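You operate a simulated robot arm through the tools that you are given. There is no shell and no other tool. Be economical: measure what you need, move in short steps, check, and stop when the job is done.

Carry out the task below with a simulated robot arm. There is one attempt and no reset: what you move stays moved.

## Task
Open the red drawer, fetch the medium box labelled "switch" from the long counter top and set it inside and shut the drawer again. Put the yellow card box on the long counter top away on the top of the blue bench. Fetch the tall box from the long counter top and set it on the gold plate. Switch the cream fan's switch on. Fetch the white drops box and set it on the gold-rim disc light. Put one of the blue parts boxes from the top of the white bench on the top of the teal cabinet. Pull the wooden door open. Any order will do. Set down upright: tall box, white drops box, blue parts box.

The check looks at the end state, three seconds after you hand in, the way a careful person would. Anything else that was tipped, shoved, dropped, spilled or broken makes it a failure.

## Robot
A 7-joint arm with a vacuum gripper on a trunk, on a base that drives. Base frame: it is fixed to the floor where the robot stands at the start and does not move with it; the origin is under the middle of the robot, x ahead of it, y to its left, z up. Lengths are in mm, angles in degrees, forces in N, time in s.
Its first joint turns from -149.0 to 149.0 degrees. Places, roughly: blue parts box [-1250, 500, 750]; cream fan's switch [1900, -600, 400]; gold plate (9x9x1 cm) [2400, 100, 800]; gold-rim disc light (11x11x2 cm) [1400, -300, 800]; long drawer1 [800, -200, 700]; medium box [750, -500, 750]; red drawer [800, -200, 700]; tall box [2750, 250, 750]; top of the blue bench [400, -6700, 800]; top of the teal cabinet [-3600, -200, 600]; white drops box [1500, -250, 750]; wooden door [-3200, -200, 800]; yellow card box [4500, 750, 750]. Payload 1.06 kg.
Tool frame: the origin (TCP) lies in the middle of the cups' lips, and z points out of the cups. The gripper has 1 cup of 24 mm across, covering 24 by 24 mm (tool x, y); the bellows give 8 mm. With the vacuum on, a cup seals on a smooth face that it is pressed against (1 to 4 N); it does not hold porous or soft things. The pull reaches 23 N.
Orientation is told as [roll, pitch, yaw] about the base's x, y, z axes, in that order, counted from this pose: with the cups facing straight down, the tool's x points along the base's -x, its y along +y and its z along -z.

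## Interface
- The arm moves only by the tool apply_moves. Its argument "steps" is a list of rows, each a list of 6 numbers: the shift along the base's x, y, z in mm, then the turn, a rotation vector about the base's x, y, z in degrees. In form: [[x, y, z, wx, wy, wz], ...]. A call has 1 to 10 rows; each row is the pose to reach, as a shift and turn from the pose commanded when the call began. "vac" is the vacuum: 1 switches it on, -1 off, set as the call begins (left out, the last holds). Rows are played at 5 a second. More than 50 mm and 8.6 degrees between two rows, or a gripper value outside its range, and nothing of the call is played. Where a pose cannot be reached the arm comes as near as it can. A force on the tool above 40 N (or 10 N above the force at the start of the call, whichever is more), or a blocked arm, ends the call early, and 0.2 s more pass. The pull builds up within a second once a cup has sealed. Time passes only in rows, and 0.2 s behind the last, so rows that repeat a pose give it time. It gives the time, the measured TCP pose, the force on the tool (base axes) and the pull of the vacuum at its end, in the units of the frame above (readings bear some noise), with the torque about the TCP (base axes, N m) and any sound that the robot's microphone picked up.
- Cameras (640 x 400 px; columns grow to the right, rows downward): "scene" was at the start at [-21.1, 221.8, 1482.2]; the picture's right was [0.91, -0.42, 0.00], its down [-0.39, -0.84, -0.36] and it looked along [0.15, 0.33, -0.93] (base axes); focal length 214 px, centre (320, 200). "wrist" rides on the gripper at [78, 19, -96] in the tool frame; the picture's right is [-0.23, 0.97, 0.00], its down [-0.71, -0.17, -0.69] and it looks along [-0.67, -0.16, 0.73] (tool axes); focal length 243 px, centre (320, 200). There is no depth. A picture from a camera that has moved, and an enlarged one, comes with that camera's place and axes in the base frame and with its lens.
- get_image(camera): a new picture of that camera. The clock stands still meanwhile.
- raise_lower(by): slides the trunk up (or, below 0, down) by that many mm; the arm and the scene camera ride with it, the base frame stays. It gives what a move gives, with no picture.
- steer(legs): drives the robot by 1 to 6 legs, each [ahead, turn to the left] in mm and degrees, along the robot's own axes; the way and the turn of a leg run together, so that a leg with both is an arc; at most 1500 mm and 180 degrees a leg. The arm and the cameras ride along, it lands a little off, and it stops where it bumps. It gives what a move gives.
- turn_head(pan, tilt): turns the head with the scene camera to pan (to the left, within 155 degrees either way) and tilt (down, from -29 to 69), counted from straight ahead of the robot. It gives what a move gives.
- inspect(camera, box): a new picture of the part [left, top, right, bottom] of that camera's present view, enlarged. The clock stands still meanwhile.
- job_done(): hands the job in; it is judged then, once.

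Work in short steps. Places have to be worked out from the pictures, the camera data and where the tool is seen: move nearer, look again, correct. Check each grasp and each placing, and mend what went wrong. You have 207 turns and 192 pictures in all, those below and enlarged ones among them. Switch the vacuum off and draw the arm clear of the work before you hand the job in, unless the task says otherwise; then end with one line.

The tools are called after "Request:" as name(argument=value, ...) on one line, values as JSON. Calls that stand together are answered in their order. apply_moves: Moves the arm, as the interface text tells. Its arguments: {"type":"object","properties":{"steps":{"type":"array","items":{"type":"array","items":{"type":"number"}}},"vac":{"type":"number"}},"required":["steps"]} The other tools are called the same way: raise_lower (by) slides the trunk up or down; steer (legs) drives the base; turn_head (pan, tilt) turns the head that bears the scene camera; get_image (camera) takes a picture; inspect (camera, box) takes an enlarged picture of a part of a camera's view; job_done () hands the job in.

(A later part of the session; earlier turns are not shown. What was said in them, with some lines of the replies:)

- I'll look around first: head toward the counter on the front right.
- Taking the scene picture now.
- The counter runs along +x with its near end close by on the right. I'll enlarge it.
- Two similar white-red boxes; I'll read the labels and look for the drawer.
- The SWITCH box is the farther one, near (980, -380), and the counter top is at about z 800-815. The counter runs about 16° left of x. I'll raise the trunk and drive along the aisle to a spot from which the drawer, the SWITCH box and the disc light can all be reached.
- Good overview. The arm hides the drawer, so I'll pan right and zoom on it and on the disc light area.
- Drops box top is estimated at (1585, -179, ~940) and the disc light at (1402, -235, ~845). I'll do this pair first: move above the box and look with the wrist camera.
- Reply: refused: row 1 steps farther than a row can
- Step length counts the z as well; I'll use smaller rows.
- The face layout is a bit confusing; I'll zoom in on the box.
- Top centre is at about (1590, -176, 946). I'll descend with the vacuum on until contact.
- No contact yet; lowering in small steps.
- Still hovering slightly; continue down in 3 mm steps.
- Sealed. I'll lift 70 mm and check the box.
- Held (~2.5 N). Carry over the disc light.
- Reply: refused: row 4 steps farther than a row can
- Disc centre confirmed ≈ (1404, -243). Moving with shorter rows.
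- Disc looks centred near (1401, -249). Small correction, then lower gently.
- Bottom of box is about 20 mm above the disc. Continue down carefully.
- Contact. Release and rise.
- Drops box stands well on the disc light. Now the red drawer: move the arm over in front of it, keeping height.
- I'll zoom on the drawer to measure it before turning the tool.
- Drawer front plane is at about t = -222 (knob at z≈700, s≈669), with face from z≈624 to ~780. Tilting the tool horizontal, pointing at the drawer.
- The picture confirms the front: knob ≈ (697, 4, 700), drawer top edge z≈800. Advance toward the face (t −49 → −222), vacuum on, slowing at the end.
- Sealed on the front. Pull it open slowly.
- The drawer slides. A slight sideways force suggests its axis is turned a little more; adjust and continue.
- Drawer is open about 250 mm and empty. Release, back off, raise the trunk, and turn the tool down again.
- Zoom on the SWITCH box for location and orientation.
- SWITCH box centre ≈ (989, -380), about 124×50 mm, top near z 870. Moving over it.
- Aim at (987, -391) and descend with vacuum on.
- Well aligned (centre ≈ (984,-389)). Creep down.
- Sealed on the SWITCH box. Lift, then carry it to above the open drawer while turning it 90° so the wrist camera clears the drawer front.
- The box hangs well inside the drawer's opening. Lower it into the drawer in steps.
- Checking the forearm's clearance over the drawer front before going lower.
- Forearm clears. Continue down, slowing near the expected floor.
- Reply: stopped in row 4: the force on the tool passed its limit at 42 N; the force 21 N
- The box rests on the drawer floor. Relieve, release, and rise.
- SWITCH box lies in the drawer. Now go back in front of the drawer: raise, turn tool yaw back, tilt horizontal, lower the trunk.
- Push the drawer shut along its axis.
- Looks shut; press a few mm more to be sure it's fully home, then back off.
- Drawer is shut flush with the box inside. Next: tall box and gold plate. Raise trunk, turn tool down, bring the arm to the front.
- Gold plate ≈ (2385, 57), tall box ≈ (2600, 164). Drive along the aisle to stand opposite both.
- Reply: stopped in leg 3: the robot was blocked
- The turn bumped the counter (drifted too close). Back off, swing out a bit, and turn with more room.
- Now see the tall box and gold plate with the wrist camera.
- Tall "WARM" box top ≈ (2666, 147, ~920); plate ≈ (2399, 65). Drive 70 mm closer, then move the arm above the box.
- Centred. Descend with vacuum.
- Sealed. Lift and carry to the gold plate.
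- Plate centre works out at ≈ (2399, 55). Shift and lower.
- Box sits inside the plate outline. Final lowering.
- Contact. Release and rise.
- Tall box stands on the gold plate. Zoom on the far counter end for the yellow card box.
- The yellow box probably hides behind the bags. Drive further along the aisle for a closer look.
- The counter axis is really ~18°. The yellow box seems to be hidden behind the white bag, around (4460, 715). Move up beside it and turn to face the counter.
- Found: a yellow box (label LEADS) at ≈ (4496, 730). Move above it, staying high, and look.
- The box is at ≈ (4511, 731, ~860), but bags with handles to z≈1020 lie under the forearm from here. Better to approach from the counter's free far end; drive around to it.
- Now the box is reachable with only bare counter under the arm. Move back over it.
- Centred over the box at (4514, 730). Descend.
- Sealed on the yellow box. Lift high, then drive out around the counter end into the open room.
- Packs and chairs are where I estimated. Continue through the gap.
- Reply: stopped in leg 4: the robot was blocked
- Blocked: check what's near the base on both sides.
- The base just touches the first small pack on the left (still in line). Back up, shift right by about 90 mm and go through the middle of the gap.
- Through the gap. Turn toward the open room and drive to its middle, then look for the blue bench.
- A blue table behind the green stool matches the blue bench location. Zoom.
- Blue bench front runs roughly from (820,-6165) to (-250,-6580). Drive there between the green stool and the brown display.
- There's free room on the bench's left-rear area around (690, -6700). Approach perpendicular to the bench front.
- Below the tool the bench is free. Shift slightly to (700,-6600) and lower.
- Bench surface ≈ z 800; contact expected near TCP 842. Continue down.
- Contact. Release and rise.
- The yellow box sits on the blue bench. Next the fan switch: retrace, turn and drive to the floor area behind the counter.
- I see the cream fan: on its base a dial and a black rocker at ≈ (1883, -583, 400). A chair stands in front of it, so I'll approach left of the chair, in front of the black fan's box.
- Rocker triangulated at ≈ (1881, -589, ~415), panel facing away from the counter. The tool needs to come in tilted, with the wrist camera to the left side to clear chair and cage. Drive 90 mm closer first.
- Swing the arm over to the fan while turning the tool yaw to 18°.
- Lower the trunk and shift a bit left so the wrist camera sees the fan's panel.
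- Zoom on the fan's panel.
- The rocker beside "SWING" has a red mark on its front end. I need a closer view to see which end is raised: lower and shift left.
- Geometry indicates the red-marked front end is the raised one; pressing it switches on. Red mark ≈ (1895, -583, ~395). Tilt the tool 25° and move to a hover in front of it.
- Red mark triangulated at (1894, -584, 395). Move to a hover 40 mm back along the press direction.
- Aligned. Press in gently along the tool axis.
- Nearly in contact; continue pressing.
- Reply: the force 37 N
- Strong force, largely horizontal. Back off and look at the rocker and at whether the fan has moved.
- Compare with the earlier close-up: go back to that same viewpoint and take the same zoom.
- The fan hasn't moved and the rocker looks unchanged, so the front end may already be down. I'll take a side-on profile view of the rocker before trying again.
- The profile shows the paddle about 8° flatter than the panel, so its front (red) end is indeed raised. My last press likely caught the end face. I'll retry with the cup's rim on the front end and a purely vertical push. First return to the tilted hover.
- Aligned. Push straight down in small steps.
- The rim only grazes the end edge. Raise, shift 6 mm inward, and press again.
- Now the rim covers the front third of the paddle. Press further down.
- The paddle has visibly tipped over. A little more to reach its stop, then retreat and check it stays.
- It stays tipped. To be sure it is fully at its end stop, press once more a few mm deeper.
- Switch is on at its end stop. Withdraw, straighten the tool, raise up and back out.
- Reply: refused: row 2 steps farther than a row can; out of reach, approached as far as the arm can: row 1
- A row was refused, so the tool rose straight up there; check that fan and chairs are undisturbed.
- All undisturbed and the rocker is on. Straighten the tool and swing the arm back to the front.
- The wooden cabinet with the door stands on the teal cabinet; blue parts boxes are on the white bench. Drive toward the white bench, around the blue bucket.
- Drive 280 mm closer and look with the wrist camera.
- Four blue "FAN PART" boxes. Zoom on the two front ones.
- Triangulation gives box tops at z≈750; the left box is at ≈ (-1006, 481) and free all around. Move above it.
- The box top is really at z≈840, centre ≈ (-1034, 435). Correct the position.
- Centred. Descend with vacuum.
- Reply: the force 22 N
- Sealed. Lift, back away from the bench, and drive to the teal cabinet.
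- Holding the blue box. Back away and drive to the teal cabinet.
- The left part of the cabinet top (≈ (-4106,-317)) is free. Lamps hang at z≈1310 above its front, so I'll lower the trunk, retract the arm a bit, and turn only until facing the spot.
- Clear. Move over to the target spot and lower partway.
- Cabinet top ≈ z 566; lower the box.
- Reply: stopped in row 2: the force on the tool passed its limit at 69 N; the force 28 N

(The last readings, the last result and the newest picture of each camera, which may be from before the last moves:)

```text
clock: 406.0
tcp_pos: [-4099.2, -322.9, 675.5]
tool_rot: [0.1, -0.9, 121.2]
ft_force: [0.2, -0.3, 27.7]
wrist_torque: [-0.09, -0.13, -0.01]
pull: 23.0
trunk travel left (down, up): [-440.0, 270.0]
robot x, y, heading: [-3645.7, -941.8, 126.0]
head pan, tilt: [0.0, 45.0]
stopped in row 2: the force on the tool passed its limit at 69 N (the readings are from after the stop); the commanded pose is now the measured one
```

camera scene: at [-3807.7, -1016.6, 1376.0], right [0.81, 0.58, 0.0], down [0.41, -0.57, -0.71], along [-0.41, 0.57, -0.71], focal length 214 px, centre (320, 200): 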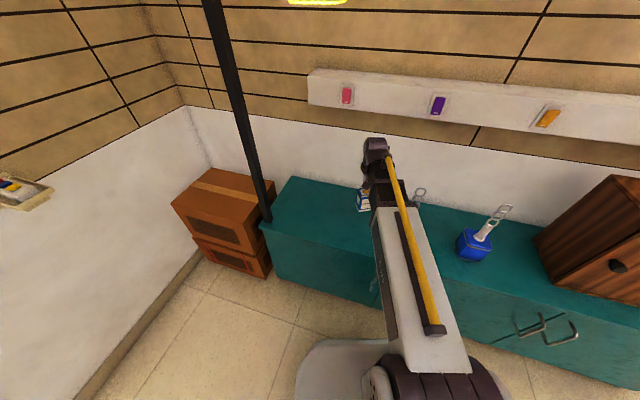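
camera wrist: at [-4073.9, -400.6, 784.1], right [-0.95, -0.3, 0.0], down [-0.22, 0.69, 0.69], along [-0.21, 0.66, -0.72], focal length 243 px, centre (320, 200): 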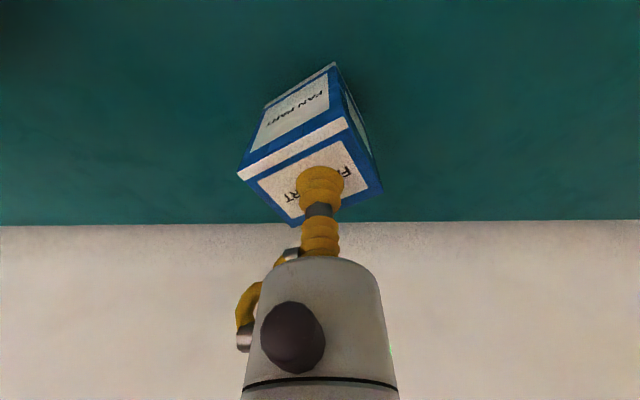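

Contact came earlier than expected; check before releasing.

Request:
get_image(camera="wrist")

Request:
inspect(camera="scene", box=[300, 130, 440, 250])

```text
55 pictures are left
camera wrist: at [-4074.1, -400.6, 770.3], right [-0.95, -0.3, 0.01], down [-0.21, 0.69, 0.7], along [-0.21, 0.66, -0.72], focal length 243 px, centre (320, 200)
```

wrist: 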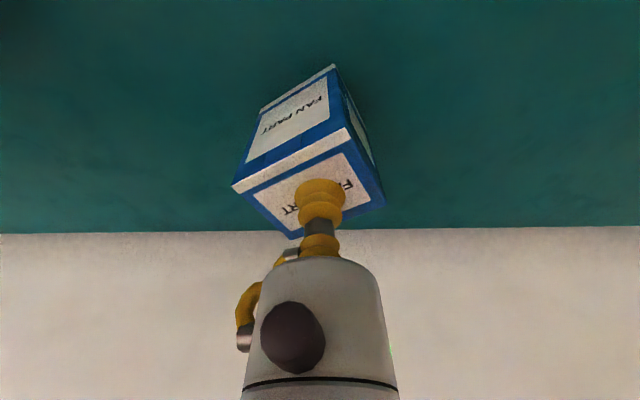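

```text
3.33 times, centred on (370, 190) of scene
camera zoom: at [-3806.3, -1018.8, 1376.6], right [0.81, 0.59, 0.0], down [0.41, -0.57, -0.71], along [-0.42, 0.57, -0.71], focal length 715 px, centre (153, 233)
```

zoom: 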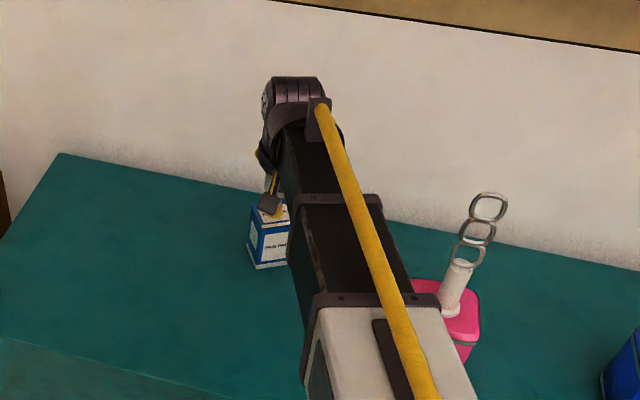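

The box rests on the cabinet top (bellows compressed). Relieve, release and rise.

Request:
apply_moves(steps=[[0, 0, 5, 0, 0, 0], [0, 0, 5, 0, 0, 0], [0, 0, 5, 0, 0, 0], [0, 0, 5, 0, 0, 0], [0, 0, 15, 0, 0, 0], [0, 0, 55, 0, 0, 0], [0, 0, 100, 0, 0, 0], [0, 0, 140, 0, 0, 0]], vac=-1)

Request:
get_image(camera="wrist")

Request:
turn_head(pan=-50, tilt=40)

Request:
get_image(camera="scene")

```text
clock: 407.8
tcp_pos: [-4100.8, -322.9, 811.2]
tool_rot: [0.1, -0.8, 121.1]
ft_force: [0.4, 0.9, 0.5]
wrist_torque: [-0.01, 0.0, -0.01]
pull: 0.0
trunk travel left (down, up): [-440.0, 270.0]
robot x, y, heading: [-3645.3, -949.3, 126.2]
head pan, tilt: [0.0, 45.0]
```

```text
53 pictures are left
camera wrist: at [-4075.2, -399.4, 905.6], right [-0.95, -0.3, 0.01], down [-0.21, 0.69, 0.69], along [-0.21, 0.66, -0.72], focal length 243 px, centre (320, 200)
```

wrist: 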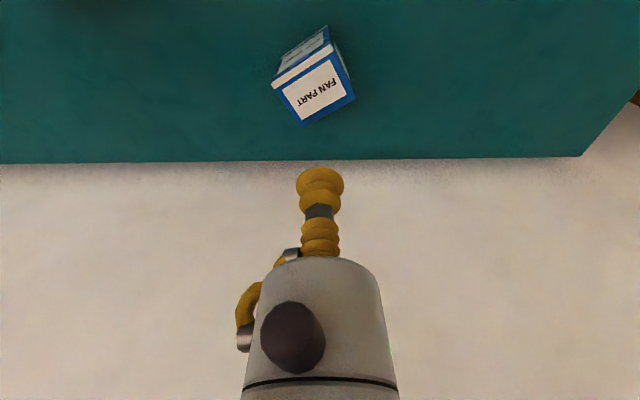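

```text
clock: 408.9
tcp_pos: [-4098.8, -321.7, 811.3]
tool_rot: [0.2, -0.7, 121.1]
ft_force: [-0.4, -0.4, -0.1]
wrist_torque: [0.02, -0.04, 0.02]
pull: 0.0
trunk travel left (down, up): [-440.0, 270.0]
robot x, y, heading: [-3649.7, -948.3, 125.8]
head pan, tilt: [-50.0, 40.0]
```

```text
52 pictures are left
camera scene: at [-3739.4, -1000.0, 1383.3], right [0.97, -0.24, 0.0], down [-0.16, -0.62, -0.77], along [0.19, 0.74, -0.64], focal length 214 px, centre (320, 200)
```

scene: 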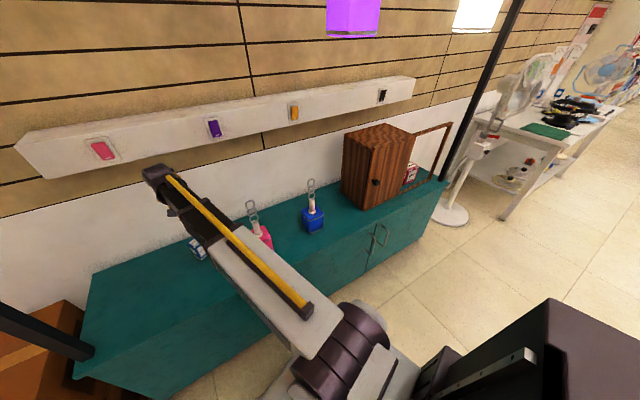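

Blue box placed upright on the cabinet. Now inspect the wooden door.

Request:
inspect(camera="scene", box=[300, 100, 480, 240])

```text
2.86 times, centred on (390, 170) of scene
camera zoom: at [-3739.4, -1000.0, 1383.3], right [0.97, -0.24, 0.0], down [-0.16, -0.62, -0.77], along [0.19, 0.74, -0.64], focal length 613 px, centre (120, 286)
```

zoom: 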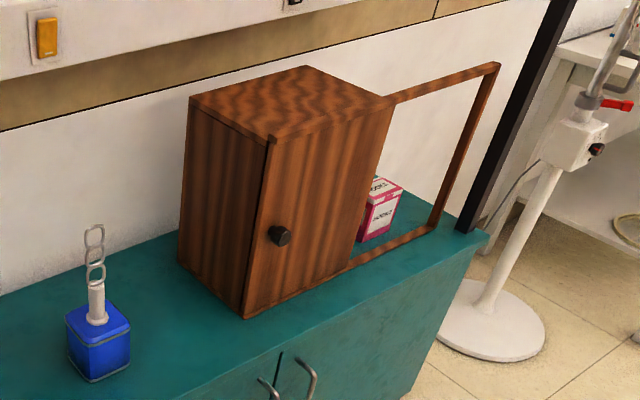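

The front panel is a door with a knob at its left, and an empty rail frame extends to the right in the same plane: it looks like a sliding door (slides right). I'll reposition in front of it: back off, retract arm, drive across, face the cabinet.

Request:
steer(legs=[[-350, 0]])

Request:
apply_moves(steps=[[24, -33, 0, 0, 0, 0], [48, -66, 0, 0, 0, 0], [72, -98, 0, 0, 0, 0]])

Request:
steer(legs=[[0, -99.6], [684, 0], [0, 82]])

Request:
turn_head(pan=0, tilt=40)

Request:
get_image(camera="scene")

Request:
get_image(camera="wrist")

```text
clock: 411.2
tcp_pos: [-3890.1, -608.8, 811.3]
tool_rot: [0.2, -0.7, 121.0]
ft_force: [-0.9, -0.5, 0.1]
wrist_torque: [-0.03, -0.03, -0.04]
pull: 0.0
trunk travel left (down, up): [-440.0, 270.0]
robot x, y, heading: [-3442.7, -1235.4, 125.8]
head pan, tilt: [-50.0, 40.0]
```

```text
clock: 412.0
tcp_pos: [-3818.3, -707.9, 811.9]
tool_rot: [0.2, -0.6, 121.0]
ft_force: [0.3, 0.4, 0.9]
wrist_torque: [-0.05, -0.03, 0.03]
pull: 0.0
trunk travel left (down, up): [-440.0, 270.0]
robot x, y, heading: [-3440.1, -1237.7, 125.4]
head pan, tilt: [-50.0, 40.0]
```

```text
clock: 423.6
tcp_pos: [-3007.2, -323.1, 812.9]
tool_rot: [0.2, -0.7, 102.5]
ft_force: [0.0, -0.2, -1.2]
wrist_torque: [0.0, 0.0, -0.03]
pull: 0.1
trunk travel left (down, up): [-440.0, 270.0]
robot x, y, heading: [-2818.9, -948.2, 107.4]
head pan, tilt: [-50.0, 40.0]
```

```text
clock: 424.8
tcp_pos: [-3007.4, -323.1, 812.2]
tool_rot: [0.2, -0.7, 102.5]
ft_force: [-0.8, -0.7, -0.2]
wrist_torque: [-0.02, 0.04, 0.01]
pull: 0.0
trunk travel left (down, up): [-440.0, 270.0]
robot x, y, heading: [-2817.9, -945.1, 107.2]
head pan, tilt: [0.0, 40.0]
```

```text
50 pictures are left
camera scene: at [-2991.1, -955.3, 1383.3], right [0.96, 0.29, 0.0], down [0.19, -0.61, -0.77], along [-0.23, 0.73, -0.64], focal length 214 px, centre (320, 200)
```

scene: 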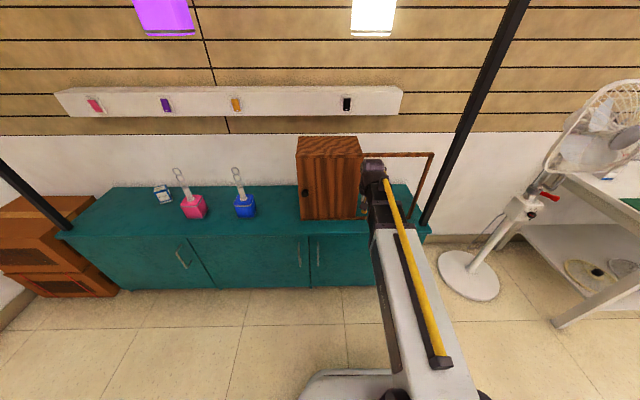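

```text
49 pictures are left
camera wrist: at [-3008.3, -404.2, 906.6], right [-1.0, 0.02, 0.01], down [0.02, 0.72, 0.69], along [0.01, 0.69, -0.72], focal length 243 px, centre (320, 200)
```

wrist: 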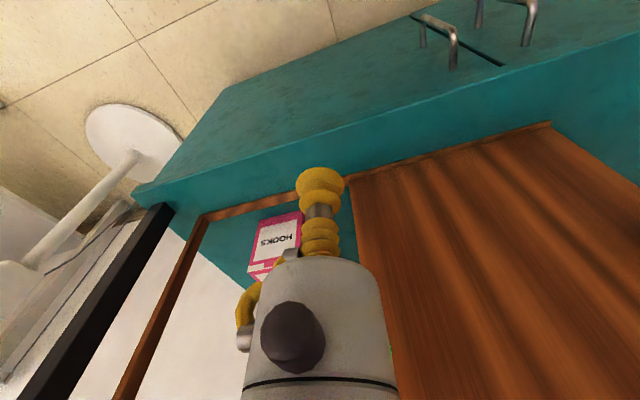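

Facing the door. Turn the tool horizontal toward it while moving in front of the door's middle.

Request:
apply_moves(steps=[[-13, 2, -3, 8.1, 2.7, 0], [-27, 4, -6, 16.2, 5.3, 0], [-40, 7, -9, 24.2, 8.0, 0], [-54, 9, -12, 32.3, 10.6, 0], [-67, 11, -15, 40.4, 13.3, 0], [-80, 13, -18, 48.5, 15.9, 0], [-94, 15, -21, 56.5, 18.6, 0], [-107, 17, -24, 64.6, 21.2, 0], [-120, 20, -27, 72.7, 23.9, 0], [-134, 22, -30, 80.8, 26.5, 0]])

Request:
apply_moves(steps=[[-13, 2, -2, 4.7, 1.6, 0], [-13, 2, -2, 4.7, 1.6, 0]])

Request:
get_image(camera="wrist")

Request:
get_image(camera="scene")

```text
clock: 427.2
tcp_pos: [-3124.3, -299.5, 755.2]
tool_rot: [49.7, -71.4, 52.0]
ft_force: [0.3, -0.6, 0.1]
wrist_torque: [0.03, 0.0, -0.02]
pull: 0.1
out of reach, approached as far as the arm can: row 7, 8
trunk travel left (down, up): [-440.0, 270.0]
robot x, y, heading: [-2817.3, -943.5, 107.2]
head pan, tilt: [0.0, 40.0]
stopped in row 10: the arm was blocked; the commanded pose is now the measured one
```

```text
clock: 427.8
tcp_pos: [-3136.2, -298.3, 753.7]
tool_rot: [64.9, -73.7, 37.6]
ft_force: [-0.3, 0.6, 0.1]
wrist_torque: [-0.03, 0.0, 0.02]
pull: 0.0
trunk travel left (down, up): [-440.0, 270.0]
robot x, y, heading: [-2814.4, -943.1, 107.0]
head pan, tilt: [0.0, 40.0]
```

```text
48 pictures are left
camera wrist: at [-3150.5, -406.7, 695.3], right [-0.87, -0.15, 0.47], down [0.48, -0.51, 0.72], along [0.13, 0.85, 0.51], focal length 243 px, centre (320, 200)
```

wrist: 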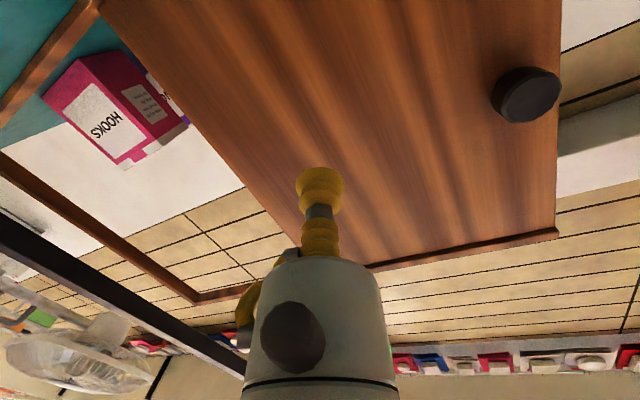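

```text
47 pictures are left
camera scene: at [-2991.2, -955.3, 1383.3], right [0.96, 0.3, 0.0], down [0.19, -0.61, -0.77], along [-0.23, 0.73, -0.64], focal length 214 px, centre (320, 200)
```

scene: 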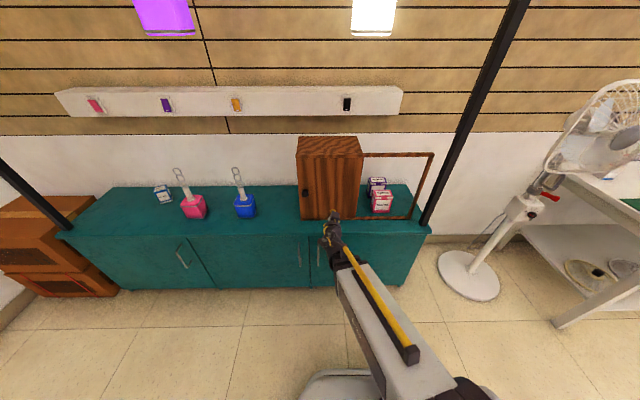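

Too folded to finish the rotation; back the robot up 130 mm, then complete the tool alignment.

Request:
steer(legs=[[-130, 0]])

Request:
apply_moves(steps=[[-5, 15, 10, 3.4, 1.1, 2.2], [-10, 30, 20, 6.8, 2.2, 4.5], [-14, 45, 25, 6.8, 2.2, 4.5], [-14, 45, 25, 6.8, 2.2, 4.5]])

Request:
get_image(camera="wrist")

```text
clock: 429.0
tcp_pos: [-3098.5, -421.7, 753.8]
tool_rot: [64.7, -73.6, 37.8]
ft_force: [0.2, -0.5, -0.4]
wrist_torque: [0.0, 0.0, -0.04]
pull: 0.0
trunk travel left (down, up): [-440.0, 270.0]
robot x, y, heading: [-2775.7, -1067.5, 107.2]
head pan, tilt: [0.0, 40.0]
```

```text
clock: 430.0
tcp_pos: [-3113.5, -376.3, 779.5]
tool_rot: [90.9, -74.8, 17.1]
ft_force: [0.0, -0.1, 0.1]
wrist_torque: [-0.02, 0.01, 0.03]
pull: 0.1
trunk travel left (down, up): [-440.0, 270.0]
robot x, y, heading: [-2778.3, -1068.3, 107.3]
head pan, tilt: [0.0, 40.0]
```

```text
46 pictures are left
camera wrist: at [-3120.8, -478.1, 708.8], right [-0.83, -0.27, 0.48], down [0.55, -0.55, 0.64], along [0.09, 0.79, 0.6], focal length 243 px, centre (320, 200)
```

wrist: 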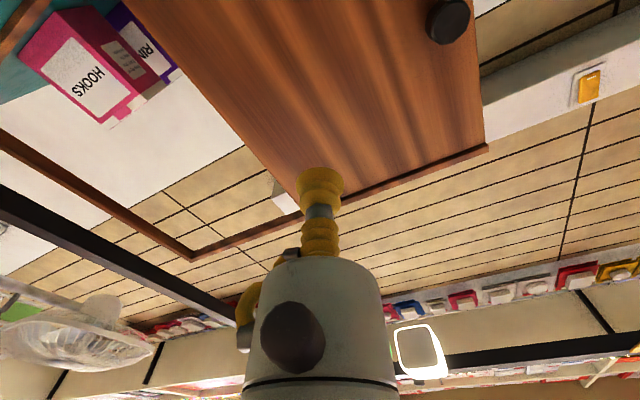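

Tool is now square to the door. Advance with the vacuum on.

Request:
apply_moves(steps=[[-14, 42, 0, 0, 0, 0], [-28, 84, 0, 0, 0, 0], [-41, 125, 0, 0, 0, 0], [-48, 147, 0, 0, 0, 0], [-50, 152, 0, 0, 0, 0], [-52, 158, 0, 0, 0, 0]], vac=1)

Request:
get_image(camera="wrist")

```text
clock: 431.4
tcp_pos: [-3163.5, -216.3, 778.9]
tool_rot: [91.0, -74.8, 17.1]
ft_force: [-0.1, 0.1, 0.5]
wrist_torque: [-0.02, 0.01, 0.01]
pull: 0.1
trunk travel left (down, up): [-440.0, 270.0]
robot x, y, heading: [-2783.0, -1071.1, 107.1]
head pan, tilt: [0.0, 40.0]
```

```text
45 pictures are left
camera wrist: at [-3172.1, -319.0, 708.7], right [-0.83, -0.27, 0.48], down [0.55, -0.55, 0.64], along [0.09, 0.79, 0.6], focal length 243 px, centre (320, 200)
```

wrist: 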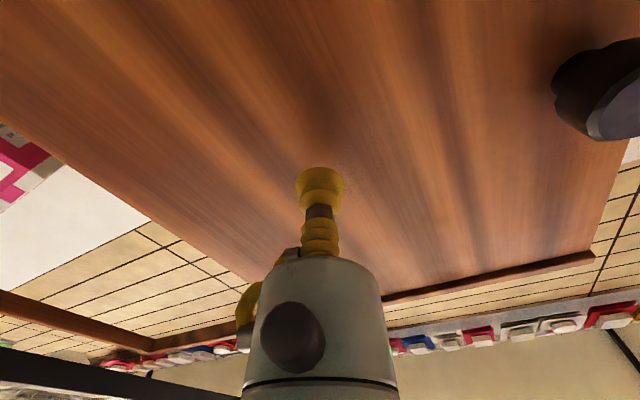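

Request:
apply_moves(steps=[[-1.3, 4, 0, 0, 0, 0], [-2.6, 8, 0, 0, 0, 0], [-3.9, 12, 0, 0, 0, 0], [-5.2, 16, 0, 0, 0, 0], [-6.5, 20, 0, 0, 0, 0]])

```text
clock: 432.6
tcp_pos: [-3171.5, -200.5, 780.0]
tool_rot: [90.4, -74.7, 17.6]
ft_force: [7.1, -14.7, -8.9]
wrist_torque: [0.04, -0.09, 0.02]
pull: 23.1
trunk travel left (down, up): [-440.0, 270.0]
robot x, y, heading: [-2776.9, -1066.1, 107.3]
head pan, tilt: [0.0, 40.0]
```

Sealed on the door. Relieve slightly, then try a small slide to the right (+s).

Request:
apply_moves(steps=[[1.5, -4, 0, 0, 0, 0], [6, -2.5, 0, 0, 0, 0], [11, -1, 0, 0, 0, 0], [16, 0.5, 0, 0, 0, 0], [20, 2, 0, 0, 0, 0]])

Request:
get_image(camera="scene")

```text
clock: 433.8
tcp_pos: [-3152.5, -194.8, 779.9]
tool_rot: [91.1, -74.8, 16.8]
ft_force: [-5.1, 13.7, 3.5]
wrist_torque: [-0.03, 0.02, 0.02]
pull: 22.6
trunk travel left (down, up): [-440.0, 270.0]
robot x, y, heading: [-2780.9, -1068.0, 106.9]
head pan, tilt: [0.0, 40.0]
```

```text
44 pictures are left
camera scene: at [-2953.3, -1077.9, 1383.4], right [0.96, 0.3, 0.0], down [0.19, -0.61, -0.77], along [-0.23, 0.73, -0.64], focal length 214 px, centre (320, 200)
```

scene: 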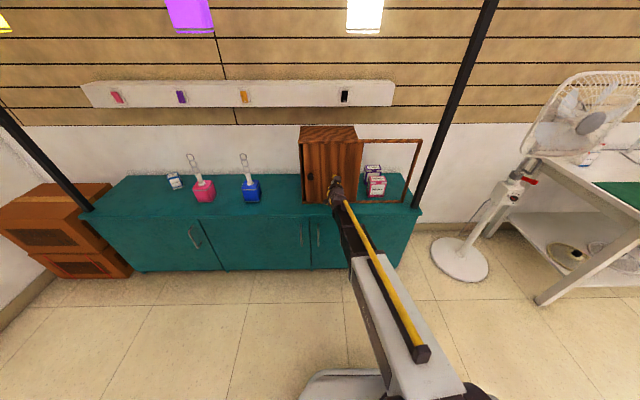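

Request:
inspect(camera="scene", box=[280, 110, 440, 220])

```text
3.64 times, centred on (360, 165) of scene
camera zoom: at [-2953.3, -1077.9, 1383.4], right [0.96, 0.3, 0.0], down [0.19, -0.61, -0.77], along [-0.23, 0.73, -0.64], focal length 780 px, centre (174, 327)
```

zoom: 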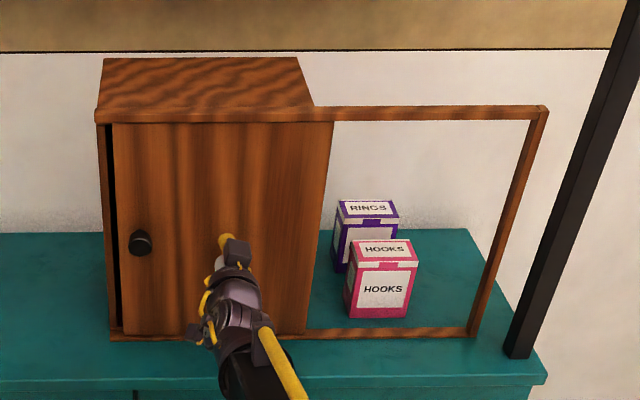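

It slides: a dark opening appeared at the left. The HOOKS box is ~50 mm behind the door plane. Continue sliding right.

Request:
apply_moves(steps=[[18, 9, 0, 0, 0, 0], [37, 15, 0, 0, 0, 0], [56, 21.5, 0, 0, 0, 0], [75, 27.5, 0, 0, 0, 0], [94, 34, 0, 0, 0, 0]])

Request:
inspect(camera="scene", box=[280, 110, 440, 220])

```text
clock: 435.0
tcp_pos: [-3117.1, -180.5, 785.2]
tool_rot: [89.2, -75.0, 17.8]
ft_force: [5.0, -14.6, -14.4]
wrist_torque: [0.21, 0.01, 0.1]
pull: 23.1
out of reach, approached as far as the arm can: row 2, 3, 4, 5
trunk travel left (down, up): [-440.0, 270.0]
robot x, y, heading: [-2779.0, -1068.4, 107.3]
head pan, tilt: [0.0, 40.0]
```

```text
3.64 times, centred on (360, 165) of scene
camera zoom: at [-2953.2, -1078.2, 1383.2], right [0.96, 0.3, 0.0], down [0.19, -0.61, -0.77], along [-0.23, 0.73, -0.64], focal length 780 px, centre (174, 327)
```

zoom: 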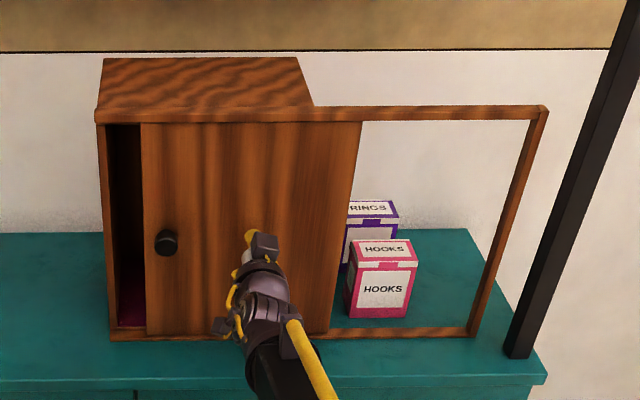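

Arm hit its reach limit after ~55 mm. Release, back off, drive the robot 110 mm closer and re-grip.

Request:
apply_moves(steps=[[0, 0, 0, 0, 0, 0], [0, 0, 0, 0, 0, 0], [0, 0, 0, 0, 0, 0], [3, -10, 0, 0, 0, 0], [14, -45, 0, 0, 0, 0], [28, -90, 0, 0, 0, 0], [42, -135, 0, 0, 0, 0], [42, -135, 0, 0, 0, 0]], vac=-1)

Request:
steer(legs=[[100, 0]])

Request:
get_image(camera="wrist")

```text
clock: 436.8
tcp_pos: [-3081.1, -318.5, 789.7]
tool_rot: [89.9, -75.0, 17.4]
ft_force: [-0.8, 0.6, -1.8]
wrist_torque: [0.01, -0.02, 0.04]
pull: 0.1
out of reach, approached as far as the arm can: row 4, 5, 6, 7, 8
trunk travel left (down, up): [-440.0, 270.0]
robot x, y, heading: [-2776.9, -1067.3, 107.0]
head pan, tilt: [0.0, 40.0]
```

```text
clock: 438.0
tcp_pos: [-3108.7, -223.9, 789.4]
tool_rot: [90.0, -75.0, 17.3]
ft_force: [0.3, 0.7, -0.6]
wrist_torque: [-0.05, -0.03, 0.05]
pull: 0.1
trunk travel left (down, up): [-440.0, 270.0]
robot x, y, heading: [-2805.0, -974.8, 107.1]
head pan, tilt: [0.0, 40.0]
```

```text
41 pictures are left
camera wrist: at [-3116.9, -326.8, 719.1], right [-0.84, -0.26, 0.48], down [0.54, -0.55, 0.64], along [0.1, 0.79, 0.6], focal length 243 px, centre (320, 200)
```

wrist: 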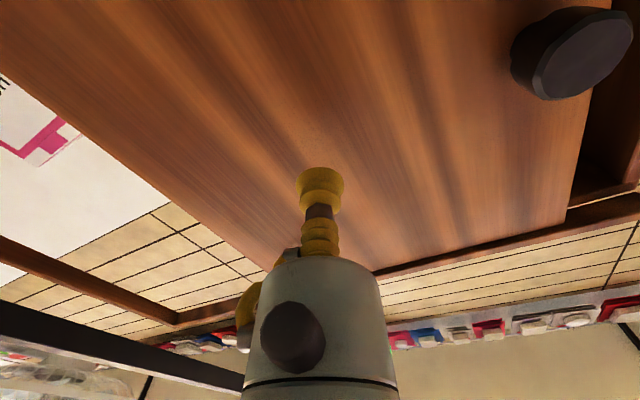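

The limit seems to be a wrist limit when the tool is nearly straight ahead of the robot; it was fine when further to the left. Shift the robot ~250 mm to the right.

Request:
steer(legs=[[-300, 0], [0, -90], [250, 0], [0, 90.5], [250, 0]])

Request:
get_image(camera="scene")

```text
clock: 450.4
tcp_pos: [-2842.8, -189.1, 790.3]
tool_rot: [90.1, -75.0, 16.3]
ft_force: [0.3, 0.5, 0.1]
wrist_torque: [-0.01, 0.01, -0.02]
pull: 0.0
trunk travel left (down, up): [-440.0, 270.0]
robot x, y, heading: [-2553.8, -942.3, 106.4]
head pan, tilt: [0.0, 40.0]
```

```text
40 pictures are left
camera scene: at [-2727.3, -952.6, 1383.3], right [0.96, 0.28, 0.0], down [0.18, -0.62, -0.77], along [-0.21, 0.74, -0.64], focal length 214 px, centre (320, 200)
```

scene: 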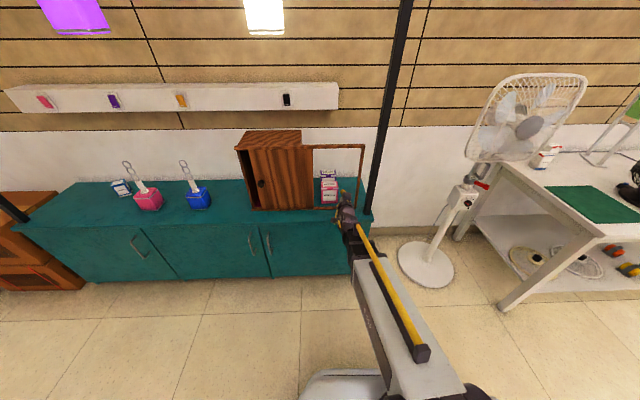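

Move the TCP left along the door plane to the door's middle (s ≈ -3045).

Request:
apply_moves(steps=[[-46, -15, 0, 0, 0, 0.3], [-92, -28, 0, 0, 0, 0.6], [-138, -40, 0, 0, 0, 0.9], [-184, -52, 0, 0, 0, 0.9], [-230, -64, 0, 0, 0, 0.9], [-276, -75, 0, 0, 0, 0.9], [-276, -75, 0, 0, 0, 0.9]])

Request:
get_image(camera="wrist")

```text
clock: 452.0
tcp_pos: [-3118.9, -266.3, 790.6]
tool_rot: [89.8, -75.0, 17.3]
ft_force: [0.3, 1.0, 0.0]
wrist_torque: [-0.01, 0.02, -0.01]
pull: 0.1
trunk travel left (down, up): [-440.0, 270.0]
robot x, y, heading: [-2552.3, -942.5, 106.3]
head pan, tilt: [0.0, 40.0]
```

```text
39 pictures are left
camera wrist: at [-3127.3, -368.3, 720.2], right [-0.84, -0.26, 0.48], down [0.54, -0.55, 0.64], along [0.1, 0.79, 0.6], focal length 243 px, centre (320, 200)
```

wrist: 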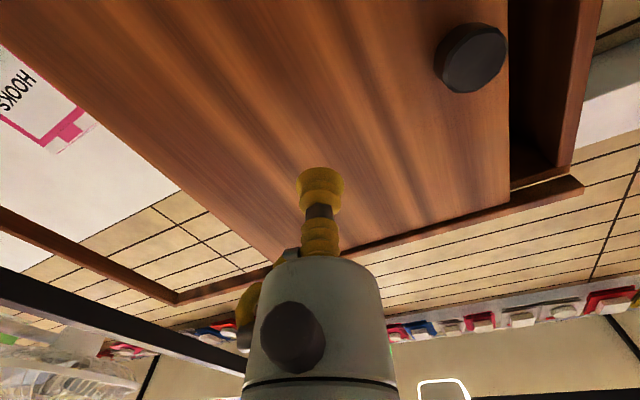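

Advance with vacuum on.

Request:
apply_moves(steps=[[-12, 38, 0, 0, 0, 0], [-20, 62, 0, 0, 0, 0], [-22, 67, 0, 0, 0, 0], [-23.5, 72, 0, 0, 0, 0], [-24.5, 75, 0, 0, 0, 0], [-25.5, 78, 0, 0, 0, 0]], vac=1)

```text
clock: 453.4
tcp_pos: [-3142.7, -189.0, 790.3]
tool_rot: [89.9, -75.0, 17.5]
ft_force: [5.0, -17.6, -4.3]
wrist_torque: [0.01, 0.03, 0.15]
pull: 22.6
trunk travel left (down, up): [-440.0, 270.0]
robot x, y, heading: [-2551.6, -945.1, 106.4]
head pan, tilt: [0.0, 40.0]
```

Sealed. Slide right.

Request:
apply_moves(steps=[[10, 0.5, 0, 0, 0, 0], [29, 7, 0, 0, 0, 0], [48, 13, 0, 0, 0, 0], [67, 19, 0, 0, 0, 0], [86, 26, 0, 0, 0, 0], [105, 32, 0, 0, 0, 0]])

Request:
inspect(camera="scene", box=[220, 110, 380, 220])

```text
clock: 454.8
tcp_pos: [-3036.8, -153.9, 790.2]
tool_rot: [90.1, -75.0, 17.1]
ft_force: [-0.4, 7.1, 3.4]
wrist_torque: [-0.02, 0.03, 0.1]
pull: 22.6
trunk travel left (down, up): [-440.0, 270.0]
robot x, y, heading: [-2550.2, -944.5, 106.1]
head pan, tilt: [0.0, 40.0]
```

```text
3.64 times, centred on (300, 165) of scene
camera zoom: at [-2727.4, -952.1, 1383.4], right [0.96, 0.28, 0.0], down [0.18, -0.62, -0.77], along [-0.21, 0.74, -0.64], focal length 780 px, centre (393, 327)
```

zoom: 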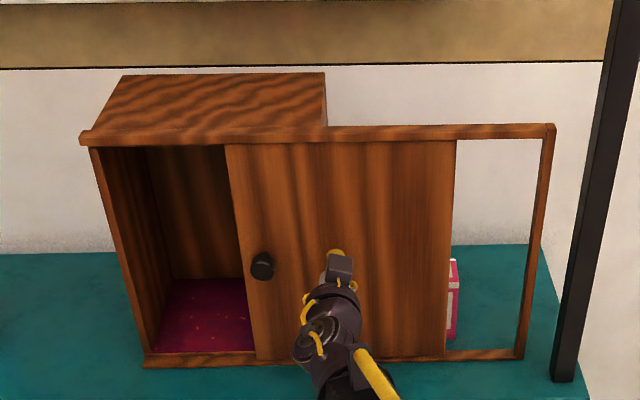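

Sliding well, more than half open. Continue to the end of the rail.

Request:
apply_moves(steps=[[18, 7.5, 0, 0, 0, 0], [36, 13.5, 0, 0, 0, 0], [54, 19.5, 0, 0, 0, 0], [72, 25.5, 0, 0, 0, 0]])

Request:
inspect(camera="scene", box=[220, 110, 380, 220])

```text
clock: 455.8
tcp_pos: [-2965.6, -129.1, 789.5]
tool_rot: [90.0, -75.0, 17.2]
ft_force: [3.8, -8.0, -2.0]
wrist_torque: [0.04, -0.23, 0.11]
pull: 22.6
trunk travel left (down, up): [-440.0, 270.0]
robot x, y, heading: [-2552.7, -946.2, 106.2]
head pan, tilt: [0.0, 40.0]
```

```text
3.64 times, centred on (300, 165) of scene
camera zoom: at [-2727.2, -953.2, 1383.3], right [0.96, 0.28, 0.0], down [0.18, -0.62, -0.77], along [-0.21, 0.74, -0.64], focal length 780 px, centre (393, 327)
```

zoom: 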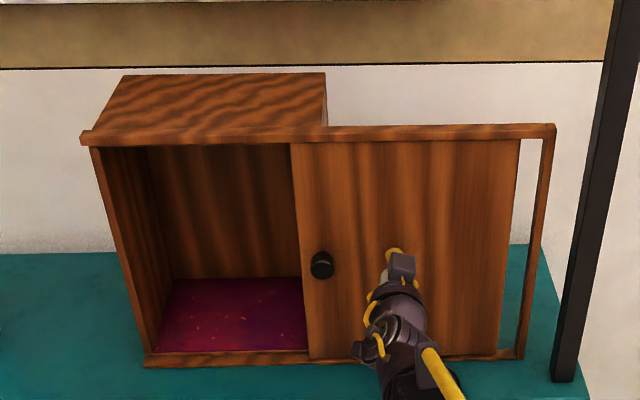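

Request:
apply_moves(steps=[[10, 2.5, 0, 0, 0, 0], [18, 5, 0, 0, 0, 0], [25, 7, 0, 0, 0, 0], [30, 9, 0, 0, 0, 0]])

Request:
inspect(camera="scene", box=[220, 110, 380, 220])

```text
clock: 456.8
tcp_pos: [-2937.5, -121.4, 789.1]
tool_rot: [89.8, -75.1, 17.6]
ft_force: [-10.1, -16.6, 0.4]
wrist_torque: [-0.02, 0.03, -0.11]
pull: 22.6
trunk travel left (down, up): [-440.0, 270.0]
robot x, y, heading: [-2553.6, -944.3, 106.3]
head pan, tilt: [0.0, 40.0]
```

```text
3.64 times, centred on (300, 165) of scene
camera zoom: at [-2728.2, -954.5, 1383.1], right [0.96, 0.28, 0.0], down [0.18, -0.62, -0.77], along [-0.22, 0.74, -0.64], focal length 780 px, centre (393, 327)
```

zoom: 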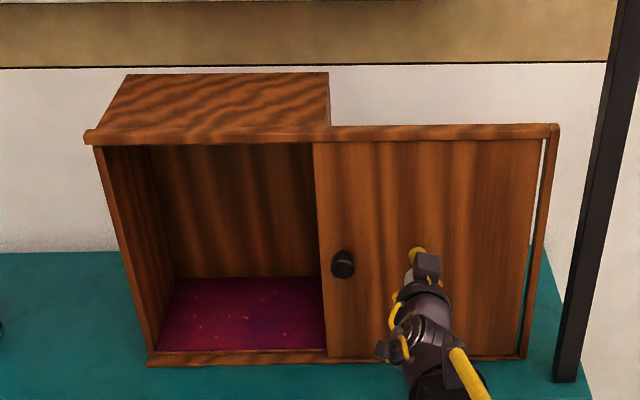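

Fully open (end stop felt). Release and back away.

Request:
apply_moves(steps=[[-3, -2, 0, 0, 0, 0], [-3, -2, 0, 0, 0, 0], [-3, -2, 0, 0, 0, 0], [-3, -2, 0, 0, 0, 0], [2, -17, 0, 0, 0, 0], [13, -50, 0, 0, 0, 0], [26, -95, 0, 0, 0, 0], [40, -140, 0, 0, 0, 0]], vac=-1)

Request:
steer(legs=[[-350, 0]])

Request:
get_image(camera="scene")

```text
clock: 458.6
tcp_pos: [-2895.1, -261.2, 787.5]
tool_rot: [89.9, -74.9, 17.3]
ft_force: [-0.5, 0.0, -0.2]
wrist_torque: [0.02, 0.0, -0.03]
pull: 0.1
trunk travel left (down, up): [-440.0, 270.0]
robot x, y, heading: [-2552.3, -943.5, 106.2]
head pan, tilt: [0.0, 40.0]
```

```text
clock: 460.9
tcp_pos: [-2802.2, -585.1, 786.8]
tool_rot: [89.4, -75.1, 17.8]
ft_force: [-0.7, -0.1, 0.3]
wrist_torque: [0.01, 0.0, -0.01]
pull: 0.1
trunk travel left (down, up): [-440.0, 270.0]
robot x, y, heading: [-2457.3, -1272.2, 106.7]
head pan, tilt: [0.0, 40.0]
```

```text
35 pictures are left
camera scene: at [-2635.3, -1270.0, 1384.5], right [0.96, 0.29, 0.0], down [0.19, -0.62, -0.76], along [-0.22, 0.73, -0.65], focal length 214 px, centre (320, 200)
```

scene: 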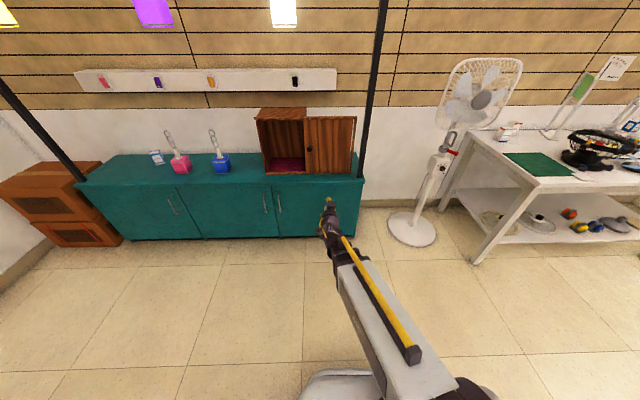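

Final check of the cabinet.

Request:
inspect(camera="scene", box=[120, 90, 380, 220])

```text
2.46 times, centred on (250, 155) of scene
camera zoom: at [-2635.3, -1270.0, 1384.5], right [0.96, 0.29, 0.0], down [0.19, -0.62, -0.76], along [-0.22, 0.73, -0.65], focal length 528 px, centre (492, 311)
```

zoom: 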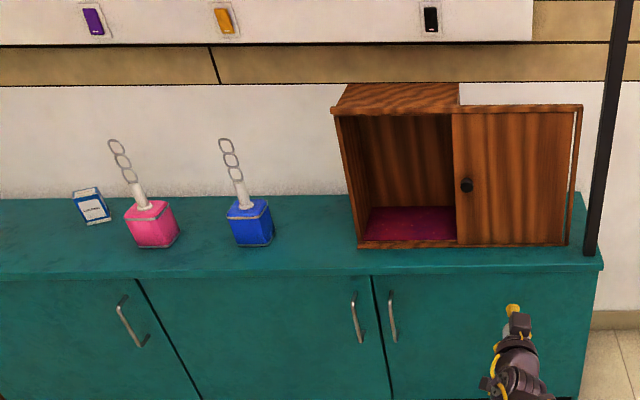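

Everything is in place, the vacuum is off and the arm is clear. Handing in.

Request:
job_done()

```text
The job is handed in.
```

All seven parts are done and the job is handed in; one thing to know is that the base bumped twice while driving, once against the counter and once against a small pack on the floor, with no displacement visible in the pictures taken afterwards.
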